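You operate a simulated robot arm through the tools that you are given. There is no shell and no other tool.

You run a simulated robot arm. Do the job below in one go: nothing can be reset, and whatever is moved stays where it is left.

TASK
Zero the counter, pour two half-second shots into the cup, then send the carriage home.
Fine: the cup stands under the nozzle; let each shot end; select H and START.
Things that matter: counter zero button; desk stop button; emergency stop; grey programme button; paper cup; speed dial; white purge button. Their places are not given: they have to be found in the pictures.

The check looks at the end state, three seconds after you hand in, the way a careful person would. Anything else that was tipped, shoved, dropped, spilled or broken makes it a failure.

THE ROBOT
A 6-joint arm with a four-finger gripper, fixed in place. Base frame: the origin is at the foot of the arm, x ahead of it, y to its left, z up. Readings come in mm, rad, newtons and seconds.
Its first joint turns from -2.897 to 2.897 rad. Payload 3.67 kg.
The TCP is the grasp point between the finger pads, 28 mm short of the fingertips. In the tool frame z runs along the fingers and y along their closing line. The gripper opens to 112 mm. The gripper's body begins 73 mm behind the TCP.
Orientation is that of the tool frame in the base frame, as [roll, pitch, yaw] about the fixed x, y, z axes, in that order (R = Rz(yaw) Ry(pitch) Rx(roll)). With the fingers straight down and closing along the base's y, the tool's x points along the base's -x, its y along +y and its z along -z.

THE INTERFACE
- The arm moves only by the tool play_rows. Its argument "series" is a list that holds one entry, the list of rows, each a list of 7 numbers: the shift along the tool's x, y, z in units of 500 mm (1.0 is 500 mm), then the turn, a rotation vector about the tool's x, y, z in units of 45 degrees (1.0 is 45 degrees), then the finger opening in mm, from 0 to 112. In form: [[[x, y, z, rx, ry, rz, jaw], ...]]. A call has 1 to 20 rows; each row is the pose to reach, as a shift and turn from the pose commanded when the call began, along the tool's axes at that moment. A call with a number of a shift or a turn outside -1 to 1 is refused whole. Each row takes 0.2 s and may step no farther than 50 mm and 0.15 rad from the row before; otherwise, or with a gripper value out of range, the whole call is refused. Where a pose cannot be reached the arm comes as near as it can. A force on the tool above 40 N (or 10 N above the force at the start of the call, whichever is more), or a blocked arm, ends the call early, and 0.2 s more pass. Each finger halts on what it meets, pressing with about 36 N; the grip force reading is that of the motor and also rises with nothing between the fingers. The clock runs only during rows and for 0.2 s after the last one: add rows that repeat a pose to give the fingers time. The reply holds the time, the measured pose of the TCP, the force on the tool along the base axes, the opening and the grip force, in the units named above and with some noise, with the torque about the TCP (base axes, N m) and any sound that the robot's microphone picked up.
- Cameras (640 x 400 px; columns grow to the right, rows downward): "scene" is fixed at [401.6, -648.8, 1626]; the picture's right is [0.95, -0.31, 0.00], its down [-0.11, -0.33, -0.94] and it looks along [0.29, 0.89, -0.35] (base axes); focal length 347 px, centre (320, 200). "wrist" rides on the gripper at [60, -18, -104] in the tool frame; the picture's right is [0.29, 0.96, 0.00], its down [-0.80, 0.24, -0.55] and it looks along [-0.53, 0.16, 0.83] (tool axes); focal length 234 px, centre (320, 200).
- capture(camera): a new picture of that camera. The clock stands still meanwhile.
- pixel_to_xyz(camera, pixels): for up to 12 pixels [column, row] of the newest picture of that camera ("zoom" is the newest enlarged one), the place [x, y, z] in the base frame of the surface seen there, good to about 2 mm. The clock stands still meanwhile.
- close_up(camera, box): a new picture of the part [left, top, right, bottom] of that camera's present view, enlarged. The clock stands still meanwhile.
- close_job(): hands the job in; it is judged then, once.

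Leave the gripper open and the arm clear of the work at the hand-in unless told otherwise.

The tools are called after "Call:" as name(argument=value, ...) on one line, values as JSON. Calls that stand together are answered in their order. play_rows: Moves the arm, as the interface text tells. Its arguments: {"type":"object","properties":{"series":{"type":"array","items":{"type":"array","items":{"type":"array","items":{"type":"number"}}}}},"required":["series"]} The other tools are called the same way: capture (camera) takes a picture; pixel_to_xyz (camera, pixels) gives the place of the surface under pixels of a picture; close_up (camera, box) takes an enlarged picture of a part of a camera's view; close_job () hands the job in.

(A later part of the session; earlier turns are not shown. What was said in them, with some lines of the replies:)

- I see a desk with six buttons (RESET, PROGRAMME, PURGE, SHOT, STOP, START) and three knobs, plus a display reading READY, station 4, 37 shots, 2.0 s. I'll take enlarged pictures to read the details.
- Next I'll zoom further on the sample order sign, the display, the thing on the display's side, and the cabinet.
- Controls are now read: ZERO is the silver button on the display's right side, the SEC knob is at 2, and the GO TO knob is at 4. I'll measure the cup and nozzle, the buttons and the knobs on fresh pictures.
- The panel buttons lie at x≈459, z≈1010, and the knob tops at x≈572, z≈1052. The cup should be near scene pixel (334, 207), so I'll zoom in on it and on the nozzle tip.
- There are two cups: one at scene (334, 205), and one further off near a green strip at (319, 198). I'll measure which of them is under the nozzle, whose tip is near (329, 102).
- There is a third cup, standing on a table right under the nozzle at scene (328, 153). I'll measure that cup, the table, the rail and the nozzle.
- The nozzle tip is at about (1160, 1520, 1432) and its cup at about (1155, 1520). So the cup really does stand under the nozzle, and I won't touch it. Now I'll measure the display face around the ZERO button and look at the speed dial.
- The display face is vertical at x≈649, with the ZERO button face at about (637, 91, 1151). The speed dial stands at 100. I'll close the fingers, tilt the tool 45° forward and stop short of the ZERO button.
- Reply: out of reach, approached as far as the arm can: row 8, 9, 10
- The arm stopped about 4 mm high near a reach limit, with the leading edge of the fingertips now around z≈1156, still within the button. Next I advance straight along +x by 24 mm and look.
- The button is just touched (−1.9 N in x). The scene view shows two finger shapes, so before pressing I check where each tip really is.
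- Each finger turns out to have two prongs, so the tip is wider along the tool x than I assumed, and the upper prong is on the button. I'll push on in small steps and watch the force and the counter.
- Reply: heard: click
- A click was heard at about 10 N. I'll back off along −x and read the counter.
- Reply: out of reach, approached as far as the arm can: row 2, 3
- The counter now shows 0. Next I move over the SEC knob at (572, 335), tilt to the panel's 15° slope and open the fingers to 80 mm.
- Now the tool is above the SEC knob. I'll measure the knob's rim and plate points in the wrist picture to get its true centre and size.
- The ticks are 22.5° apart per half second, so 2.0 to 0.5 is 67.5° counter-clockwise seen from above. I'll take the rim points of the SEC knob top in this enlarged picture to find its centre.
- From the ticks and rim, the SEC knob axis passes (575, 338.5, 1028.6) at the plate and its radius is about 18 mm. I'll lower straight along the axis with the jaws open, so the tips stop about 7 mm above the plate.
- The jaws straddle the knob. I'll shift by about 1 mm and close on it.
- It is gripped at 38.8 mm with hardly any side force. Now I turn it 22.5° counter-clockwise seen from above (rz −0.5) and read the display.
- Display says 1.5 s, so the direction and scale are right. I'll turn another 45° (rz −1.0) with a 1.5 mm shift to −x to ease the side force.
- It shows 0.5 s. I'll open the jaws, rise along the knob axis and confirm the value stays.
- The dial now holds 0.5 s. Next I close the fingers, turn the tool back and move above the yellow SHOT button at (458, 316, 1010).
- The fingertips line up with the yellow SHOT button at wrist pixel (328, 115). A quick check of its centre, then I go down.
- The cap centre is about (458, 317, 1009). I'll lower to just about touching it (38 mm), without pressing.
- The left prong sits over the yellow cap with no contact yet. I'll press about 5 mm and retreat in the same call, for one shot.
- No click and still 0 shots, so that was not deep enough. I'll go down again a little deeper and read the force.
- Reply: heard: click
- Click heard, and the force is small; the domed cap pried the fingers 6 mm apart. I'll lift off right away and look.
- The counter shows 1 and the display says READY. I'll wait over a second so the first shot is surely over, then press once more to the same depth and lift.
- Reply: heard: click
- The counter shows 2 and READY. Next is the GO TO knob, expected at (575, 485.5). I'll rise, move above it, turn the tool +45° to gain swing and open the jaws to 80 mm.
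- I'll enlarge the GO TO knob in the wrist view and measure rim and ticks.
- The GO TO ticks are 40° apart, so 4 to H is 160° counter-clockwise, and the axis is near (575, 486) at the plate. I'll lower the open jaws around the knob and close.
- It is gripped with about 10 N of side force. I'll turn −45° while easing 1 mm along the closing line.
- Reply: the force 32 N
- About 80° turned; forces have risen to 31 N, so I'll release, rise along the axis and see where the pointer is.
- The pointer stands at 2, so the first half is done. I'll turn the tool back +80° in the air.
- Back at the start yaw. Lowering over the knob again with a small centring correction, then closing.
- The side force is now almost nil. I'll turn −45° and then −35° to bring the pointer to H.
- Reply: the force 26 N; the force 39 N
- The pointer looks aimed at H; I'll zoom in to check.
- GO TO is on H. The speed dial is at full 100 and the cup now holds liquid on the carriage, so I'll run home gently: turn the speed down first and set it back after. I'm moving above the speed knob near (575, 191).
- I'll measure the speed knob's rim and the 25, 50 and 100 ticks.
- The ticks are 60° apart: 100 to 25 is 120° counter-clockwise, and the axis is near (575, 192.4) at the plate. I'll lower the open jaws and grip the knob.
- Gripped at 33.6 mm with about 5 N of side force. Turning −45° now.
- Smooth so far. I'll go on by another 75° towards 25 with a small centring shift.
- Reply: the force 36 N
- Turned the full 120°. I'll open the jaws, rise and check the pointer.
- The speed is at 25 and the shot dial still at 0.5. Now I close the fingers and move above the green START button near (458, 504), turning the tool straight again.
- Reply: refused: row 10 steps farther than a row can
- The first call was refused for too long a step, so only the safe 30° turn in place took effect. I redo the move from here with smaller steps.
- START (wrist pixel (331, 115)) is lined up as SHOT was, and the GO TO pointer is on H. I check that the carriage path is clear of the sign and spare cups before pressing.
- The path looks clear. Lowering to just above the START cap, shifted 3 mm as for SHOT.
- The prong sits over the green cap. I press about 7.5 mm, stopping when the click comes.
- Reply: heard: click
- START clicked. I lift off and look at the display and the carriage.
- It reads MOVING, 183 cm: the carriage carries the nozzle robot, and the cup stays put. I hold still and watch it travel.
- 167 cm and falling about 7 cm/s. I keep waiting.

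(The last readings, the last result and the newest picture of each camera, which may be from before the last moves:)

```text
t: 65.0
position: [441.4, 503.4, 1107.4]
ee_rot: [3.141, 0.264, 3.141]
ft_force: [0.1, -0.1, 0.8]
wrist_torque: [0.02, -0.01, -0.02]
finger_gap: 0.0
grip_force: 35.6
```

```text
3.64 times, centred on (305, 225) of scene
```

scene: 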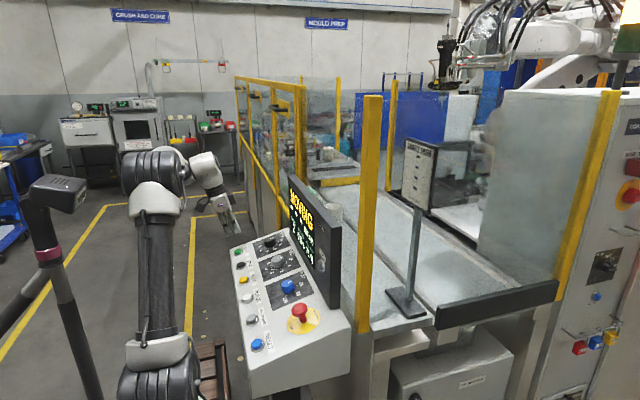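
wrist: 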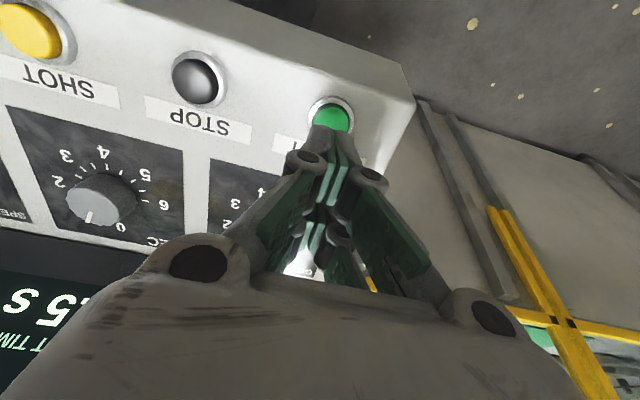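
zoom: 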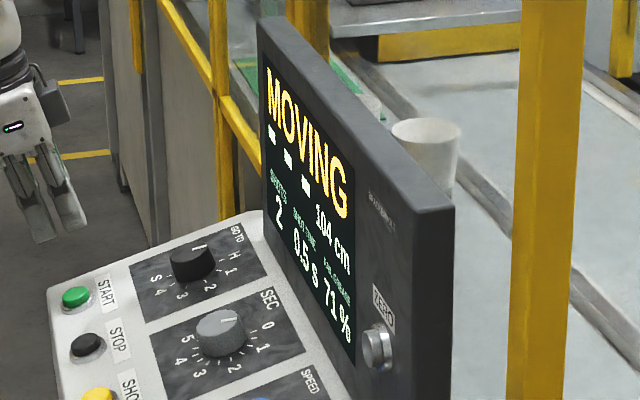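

104 cm. Three more waits, then check again.

Call:
play_rows(series=[[[0, 0, 0, 0, 0, 0, 0], [0, 0, 0, 0, 0, 0, 0], [0, 0, 0, 0, 0, 0, 0], [0, 0, 0, 0, 0, 0, 0], [0, 0, 0, 0, 0, 0, 0], [0, 0, 0, 0, 0, 0, 0], [0, 0, 0, 0, 0, 0, 0], [0, 0, 0, 0, 0, 0, 0], [0, 0, 0, 0, 0, 0, 0], [0, 0, 0, 0, 0, 0, 0], [0, 0, 0, 0, 0, 0, 0], [0, 0, 0, 0, 0, 0, 0], [0, 0, 0, 0, 0, 0, 0], [0, 0, 0, 0, 0, 0, 0], [0, 0, 0, 0, 0, 0, 0], [0, 0, 0, 0, 0, 0, 0], [0, 0, 0, 0, 0, 0, 0], [0, 0, 0, 0, 0, 0, 0], [0, 0, 0, 0, 0, 0, 0], [0, 0, 0, 0, 0, 0, 0]]])

Call:
play_rows(series=[[[0, 0, 0, 0, 0, 0, 0], [0, 0, 0, 0, 0, 0, 0], [0, 0, 0, 0, 0, 0, 0], [0, 0, 0, 0, 0, 0, 0], [0, 0, 0, 0, 0, 0, 0], [0, 0, 0, 0, 0, 0, 0], [0, 0, 0, 0, 0, 0, 0], [0, 0, 0, 0, 0, 0, 0], [0, 0, 0, 0, 0, 0, 0], [0, 0, 0, 0, 0, 0, 0], [0, 0, 0, 0, 0, 0, 0], [0, 0, 0, 0, 0, 0, 0], [0, 0, 0, 0, 0, 0, 0], [0, 0, 0, 0, 0, 0, 0], [0, 0, 0, 0, 0, 0, 0], [0, 0, 0, 0, 0, 0, 0], [0, 0, 0, 0, 0, 0, 0], [0, 0, 0, 0, 0, 0, 0], [0, 0, 0, 0, 0, 0, 0], [0, 0, 0, 0, 0, 0, 0]]])

Call:
play_rows(series=[[[0, 0, 0, 0, 0, 0, 0], [0, 0, 0, 0, 0, 0, 0], [0, 0, 0, 0, 0, 0, 0], [0, 0, 0, 0, 0, 0, 0], [0, 0, 0, 0, 0, 0, 0], [0, 0, 0, 0, 0, 0, 0], [0, 0, 0, 0, 0, 0, 0], [0, 0, 0, 0, 0, 0, 0], [0, 0, 0, 0, 0, 0, 0], [0, 0, 0, 0, 0, 0, 0], [0, 0, 0, 0, 0, 0, 0], [0, 0, 0, 0, 0, 0, 0], [0, 0, 0, 0, 0, 0, 0], [0, 0, 0, 0, 0, 0, 0], [0, 0, 0, 0, 0, 0, 0], [0, 0, 0, 0, 0, 0, 0], [0, 0, 0, 0, 0, 0, 0], [0, 0, 0, 0, 0, 0, 0], [0, 0, 0, 0, 0, 0, 0], [0, 0, 0, 0, 0, 0, 0]]])

Call:
capture(camera="scene")

Call:
close_up(camera="scene", box=[260, 170, 350, 280])

```text
t: 69.2
position: [441.6, 504.4, 1106.7]
ee_rot: [3.141, 0.264, -3.14]
ft_force: [0.7, 0.8, -0.8]
wrist_torque: [0.02, 0.01, -0.03]
finger_gap: 0.1
grip_force: 35.6
```

```text
t: 73.4
position: [442.3, 505.2, 1107.2]
ee_rot: [3.139, 0.263, 3.141]
ft_force: [0.0, 0.2, -0.2]
wrist_torque: [0.0, -0.01, 0.0]
finger_gap: 0.0
grip_force: 35.8
```

```text
t: 77.6
position: [441.4, 504.5, 1107.0]
ee_rot: [-3.141, 0.263, 3.141]
ft_force: [-0.3, -1.0, -0.8]
wrist_torque: [0.01, 0.05, -0.03]
finger_gap: 0.0
grip_force: 35.5
```

```text
taken
```

scene: 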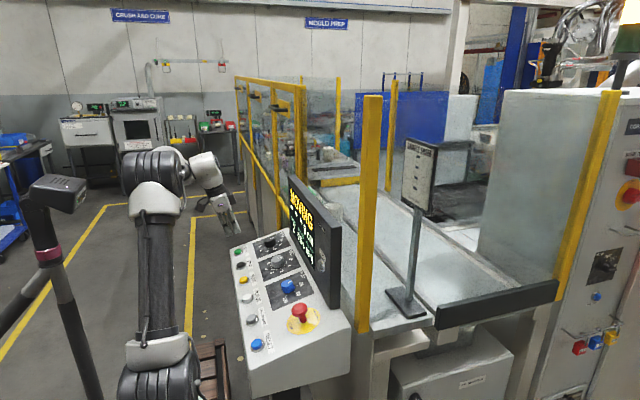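

```text
3.64 times, centred on (305, 225) of scene
```

zoom: 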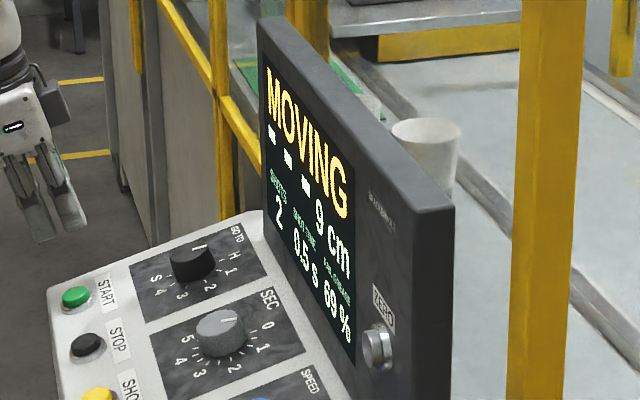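

9 cm left; about three more seconds.

Call:
play_rows(series=[[[0, 0, 0, 0, 0, 0, 0], [0, 0, 0, 0, 0, 0, 0], [0, 0, 0, 0, 0, 0, 0], [0, 0, 0, 0, 0, 0, 0], [0, 0, 0, 0, 0, 0, 0], [0, 0, 0, 0, 0, 0, 0], [0, 0, 0, 0, 0, 0, 0], [0, 0, 0, 0, 0, 0, 0], [0, 0, 0, 0, 0, 0, 0], [0, 0, 0, 0, 0, 0, 0], [0, 0, 0, 0, 0, 0, 0], [0, 0, 0, 0, 0, 0, 0], [0, 0, 0, 0, 0, 0, 0], [0, 0, 0, 0, 0, 0, 0], [0, 0, 0, 0, 0, 0, 0]]])

Call:
close_up(camera="scene", box=[260, 170, 350, 280])

Call:
close_up(camera="scene", box=[300, 130, 360, 180])

```text
t: 80.8
position: [441.5, 504.7, 1107.5]
ee_rot: [-3.142, 0.263, 3.141]
ft_force: [-0.6, -0.2, 0.1]
wrist_torque: [0.0, 0.02, 0.0]
finger_gap: 0.1
grip_force: 35.7
```

```text
3.64 times, centred on (305, 225) of scene
```

zoom: 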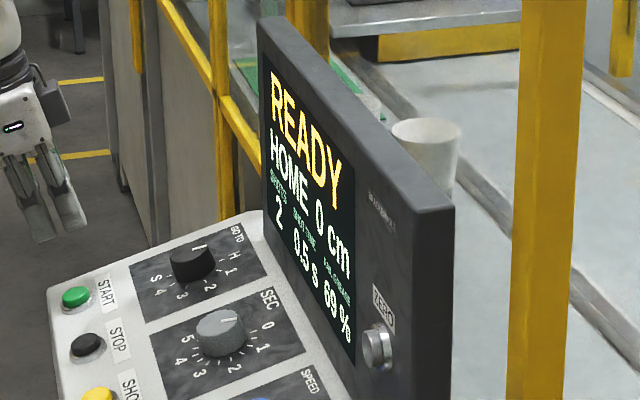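

```text
8.00 times, centred on (330, 155) of scene
```

zoom: 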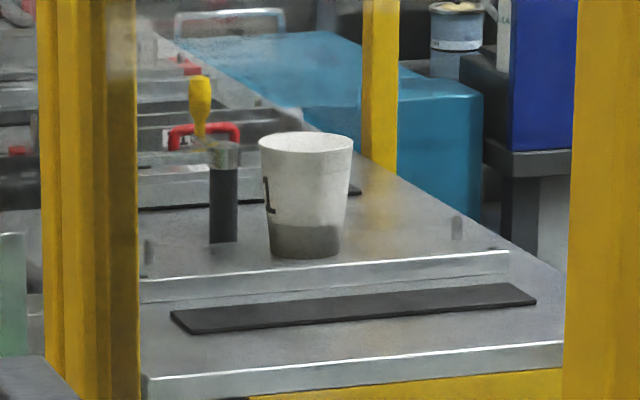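

It reads READY, HOME 0 cm, 2 shots, and the cup stands undisturbed. I'll now put the speed dial back to 100 as found, starting with a move above it.

Call:
play_rows(series=[[[0, 0, -0.06, 0, 0, 0, 0], [-0.0218, -0.0625, -0.06, 0, 0, -0.1, 0], [-0.0437, -0.1249, -0.06, 0, 0, -0.2, 0], [-0.0655, -0.1874, -0.06, 0, 0, -0.3, 0], [-0.0874, -0.2498, -0.06, 0, 0, -0.4, 20], [-0.1092, -0.3123, -0.06, 0, 0, -0.5, 40], [-0.131, -0.3748, -0.06, 0, 0, -0.6, 65], [-0.1529, -0.4372, -0.06, 0, 0, -0.7, 65], [-0.1747, -0.4997, -0.06, 0, 0, -0.8, 65], [-0.1966, -0.5621, -0.0306, 0, 0, -0.9, 65], [-0.2184, -0.6246, -0.0306, 0, 0, -1.0, 65]]])

```text
t: 83.2
position: [543.9, 191.1, 1150.7]
ee_rot: [-2.954, 0.182, -2.336]
ft_force: [0.4, 0.4, -0.1]
wrist_torque: [-0.07, 0.03, -0.03]
finger_gap: 65.2
grip_force: 0.1
```

Now I turn the last −30° in place.

Call:
play_rows(series=[[[0, 0, 0, 0, 0, -0.13, 65], [0, 0, 0, 0, 0, -0.26, 65], [0, 0, 0, 0, 0, -0.39, 65], [0, 0, 0, 0, 0, -0.53, 65], [0, 0, 0, 0, 0, -0.667, 65]]])

Call:
capture(camera="wrist")

```text
t: 84.4
position: [543.5, 191.8, 1150.3]
ee_rot: [-2.886, 0.067, -1.822]
ft_force: [-0.1, 0.6, 0.4]
wrist_torque: [0.01, 0.01, -0.01]
finger_gap: 65.3
grip_force: 0.1
```

```text
taken
```

wrist: 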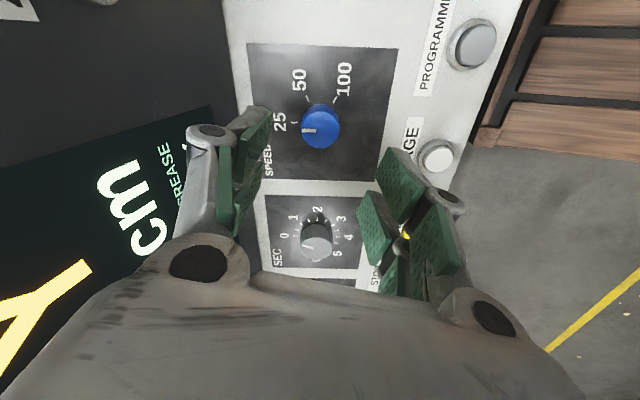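

Lowering around the speed knob and gripping it.

Call:
play_rows(series=[[[-0.001, 0.003, 0.05, 0, 0, 0, 65], [-0.001, 0.003, 0.1, 0, 0, 0, 65], [-0.001, 0.003, 0.15, 0, 0, 0, 65], [-0.001, 0.003, 0.1816, 0, 0, 0, 65], [-0.001, 0.003, 0.1816, 0, 0, 0, 65], [-0.001, 0.003, 0.1816, 0, 0, 0, 45], [-0.001, 0.003, 0.1816, 0, 0, 0, 25], [-0.001, 0.003, 0.1816, 0, 0, 0, 25]]])

```text
t: 86.2
position: [566.0, 192.8, 1062.3]
ee_rot: [-2.888, 0.068, -1.824]
ft_force: [13.3, -0.8, 5.7]
wrist_torque: [0.09, -0.58, -0.08]
finger_gap: 33.1
grip_force: 45.3
```

Gripped at 33 mm. Turning +45° with 1 mm easing, then another 45° and 30°.

Call:
play_rows(series=[[[0, -0.002, 0, 0, 0, 0.125, 25], [0, -0.002, 0, 0, 0, 0.25, 25], [0, -0.002, 0, 0, 0, 0.375, 25], [0, -0.002, 0, 0, 0, 0.5, 25], [0, -0.002, 0, 0, 0, 0.625, 25], [0, -0.002, 0, 0, 0, 0.75, 25], [0, -0.002, 0, 0, 0, 0.875, 25], [0, -0.002, 0, 0, 0, 1.0, 25]]])

```text
t: 88.0
position: [566.7, 191.8, 1061.8]
ee_rot: [-3.011, 0.227, -2.603]
ft_force: [6.0, 10.2, 10.7]
wrist_torque: [1.07, -1.1, 0.28]
finger_gap: 33.6
grip_force: 45.0
```

Forces are modest. The next 45° follows.

Call:
play_rows(series=[[[0, 0.001, 0, 0, 0, 0.125, 25], [0, 0.001, 0, 0, 0, 0.25, 25], [0, 0.001, 0, 0, 0, 0.375, 25], [0, 0.001, 0, 0, 0, 0.5, 25], [0, 0.001, 0, 0, 0, 0.625, 25], [0, 0.001, 0, 0, 0, 0.75, 25], [0, 0.001, 0, 0, 0, 0.875, 25], [0, 0.001, 0, 0, 0, 1.0, 25]]])

```text
t: 89.8
position: [565.8, 193.0, 1063.1]
ee_rot: [3.07, 0.257, 2.87]
ft_force: [9.4, 5.0, 27.9]
wrist_torque: [-0.21, -0.05, -0.08]
finger_gap: 33.3
grip_force: 44.6
```

The last 30° to 100.

Call:
play_rows(series=[[[0, 0, 0, 0, 0, 0.13, 25], [0, 0, 0, 0, 0, 0.26, 25], [0, 0, 0, 0, 0, 0.39, 25], [0, 0, 0, 0, 0, 0.53, 25], [0, 0, 0, 0, 0, 0.667, 25]]])

Call:
play_rows(series=[[[0, 0, 0, 0, 0, 0, 50], [0, 0, 0, 0, 0, 0, 65], [0, 0, -0.06, 0, 0, 0, 65], [0, 0, -0.13, 0, 0, 0, 65], [0, 0, -0.2, 0, 0, 0, 65]]])

Call:
close_up(camera="scene", box=[240, 190, 340, 310])

Call:
close_up(camera="wrist", box=[240, 60, 400, 180])

```text
t: 91.0
position: [564.8, 191.8, 1062.3]
ee_rot: [2.953, 0.184, 2.336]
ft_force: [21.4, -4.7, 19.6]
wrist_torque: [-0.46, -1.05, -0.14]
finger_gap: 33.3
grip_force: 44.7
```

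```text
t: 92.2
position: [539.4, 188.8, 1159.3]
ee_rot: [2.955, 0.186, 2.34]
ft_force: [-0.1, 0.1, 0.1]
wrist_torque: [-0.04, 0.01, 0.0]
finger_gap: 65.1
grip_force: 0.0
```

```text
3.33 times, centred on (290, 250) of scene
```

zoom: 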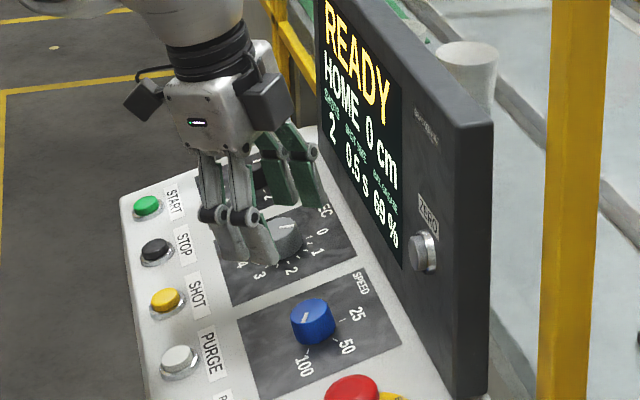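

```text
3.33 times, centred on (320, 120) of wrist
```

zoom: 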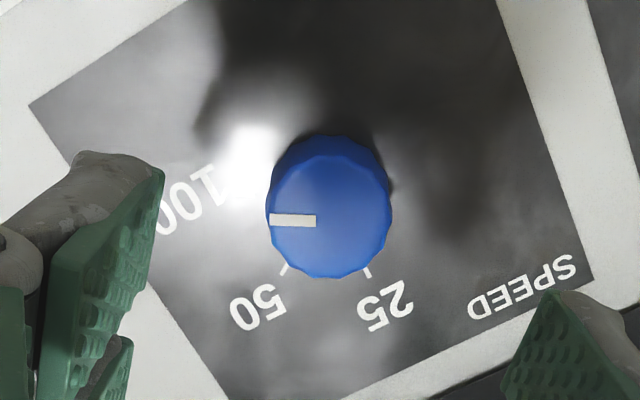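

The speed pointer is back at 100 exactly as at first, and the display holds READY, HOME, 2 shots. I'll raise the arm clear to roughly its first pose with the jaws open.

Call:
play_rows(series=[[[0.0, 0.0, -0.06, 0, 0, 0, 80], [0.0184, 0.014, -0.12, 0, 0, -0.143, 112], [0.0367, 0.028, -0.17, 0, 0, -0.286, 112], [0.055, 0.042, -0.22, 0, 0, -0.429, 112], [0.0735, 0.056, -0.27, 0, 0, -0.572, 112], [0.092, 0.07, -0.32, 0, 0, -0.715, 112], [0.11, 0.084, -0.37, 0, 0, -0.858, 112], [0.1286, 0.0976, -0.42, 0, 0, -1.0, 112], [0.1286, 0.0976, -0.42, 0, 0, -1.0, 112], [0.1286, 0.0976, -0.42, 0, 0, -1.0, 112]]])

Call:
capture(camera="scene")

Call:
close_up(camera="scene", box=[225, 180, 345, 360])

Call:
close_up(camera="scene", box=[280, 170, 350, 290])

Call:
capture(camera="wrist")

```text
t: 94.4
position: [473.5, 272.0, 1358.8]
ee_rot: [-3.142, 0.264, 3.14]
ft_force: [-0.2, 0.4, 0.1]
wrist_torque: [0.0, 0.04, -0.01]
finger_gap: 111.9
grip_force: 0.0
```

```text
taken
```

scene: 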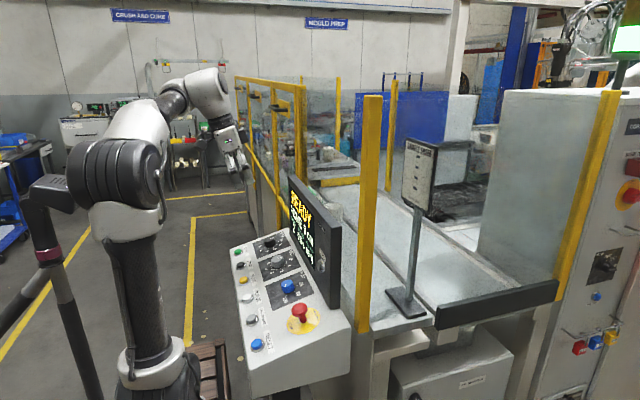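

```text
2.22 times, centred on (285, 270) of scene
```

zoom: 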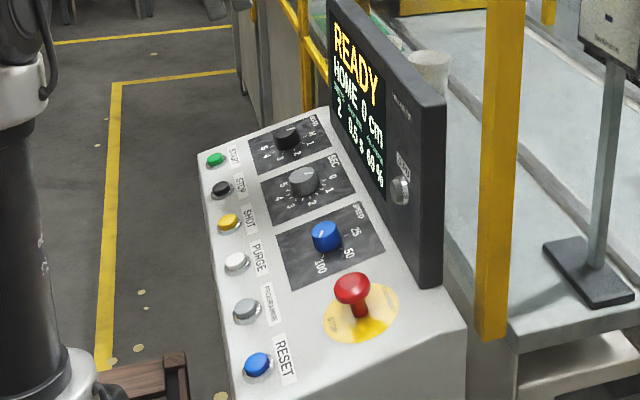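

```text
3.33 times, centred on (315, 230) of scene
```

zoom: 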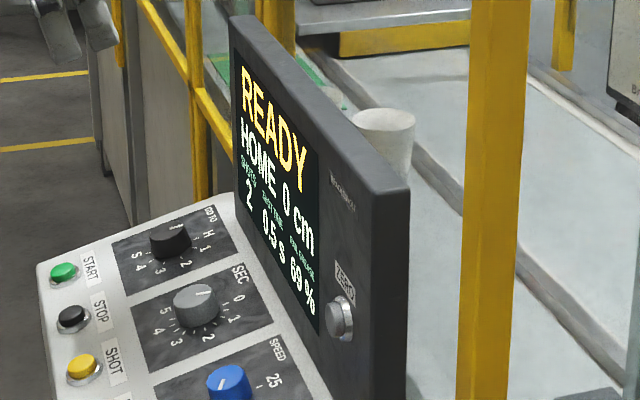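

```text
taken
```

wrist: 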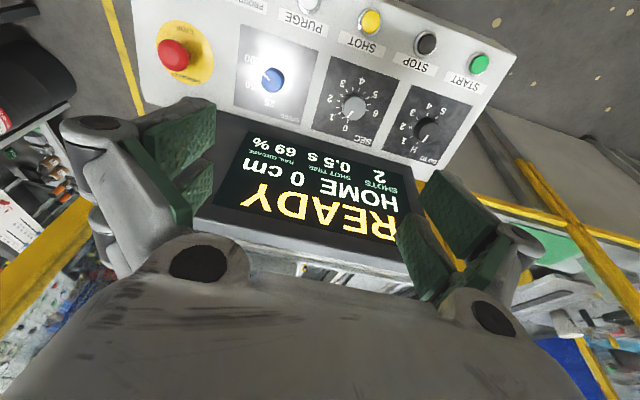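

The display reads READY, HOME 0 cm, SHOTS 2, 0.5 s. GO TO is on H, the speed is back at 100, the cup is standing, and the arm is clear with the gripper open. I'm handing the job in.

Call:
close_job()

```text
The job is handed in.
```

The job is done and handed in. At hand-in the display read READY, HOME 0 cm, SHOTS 2, shot time 0.5 s.

- **Counter:** pressing ZERO took it from 37 to 0.
- **Shots:** I set the SEC dial from 2.0 to 0.5 and pressed SHOT twice, with about two seconds between them so the first could finish. The counter then showed 2. The cup was already under the nozzle and I never touched it. I did not look inside it to check what was poured.
- **Carriage:** I set GO TO to H, pressed START and waited until the display showed home. The carriage carries the nozzle, so the cup stayed where it was.

**Speed dial:** this was my own choice, not part of the task. The dial stood at 100, so I turned it down to 25 for the run home in case the filled cup was on the carriage. I turned it back to 100 afterwards.

The rail grease reading fell from 72 % to 69 % during the run home. I did not press the desk stop, emergency stop, programme, purge or RESET buttons. The arm finished clear of the desk with the gripper open.
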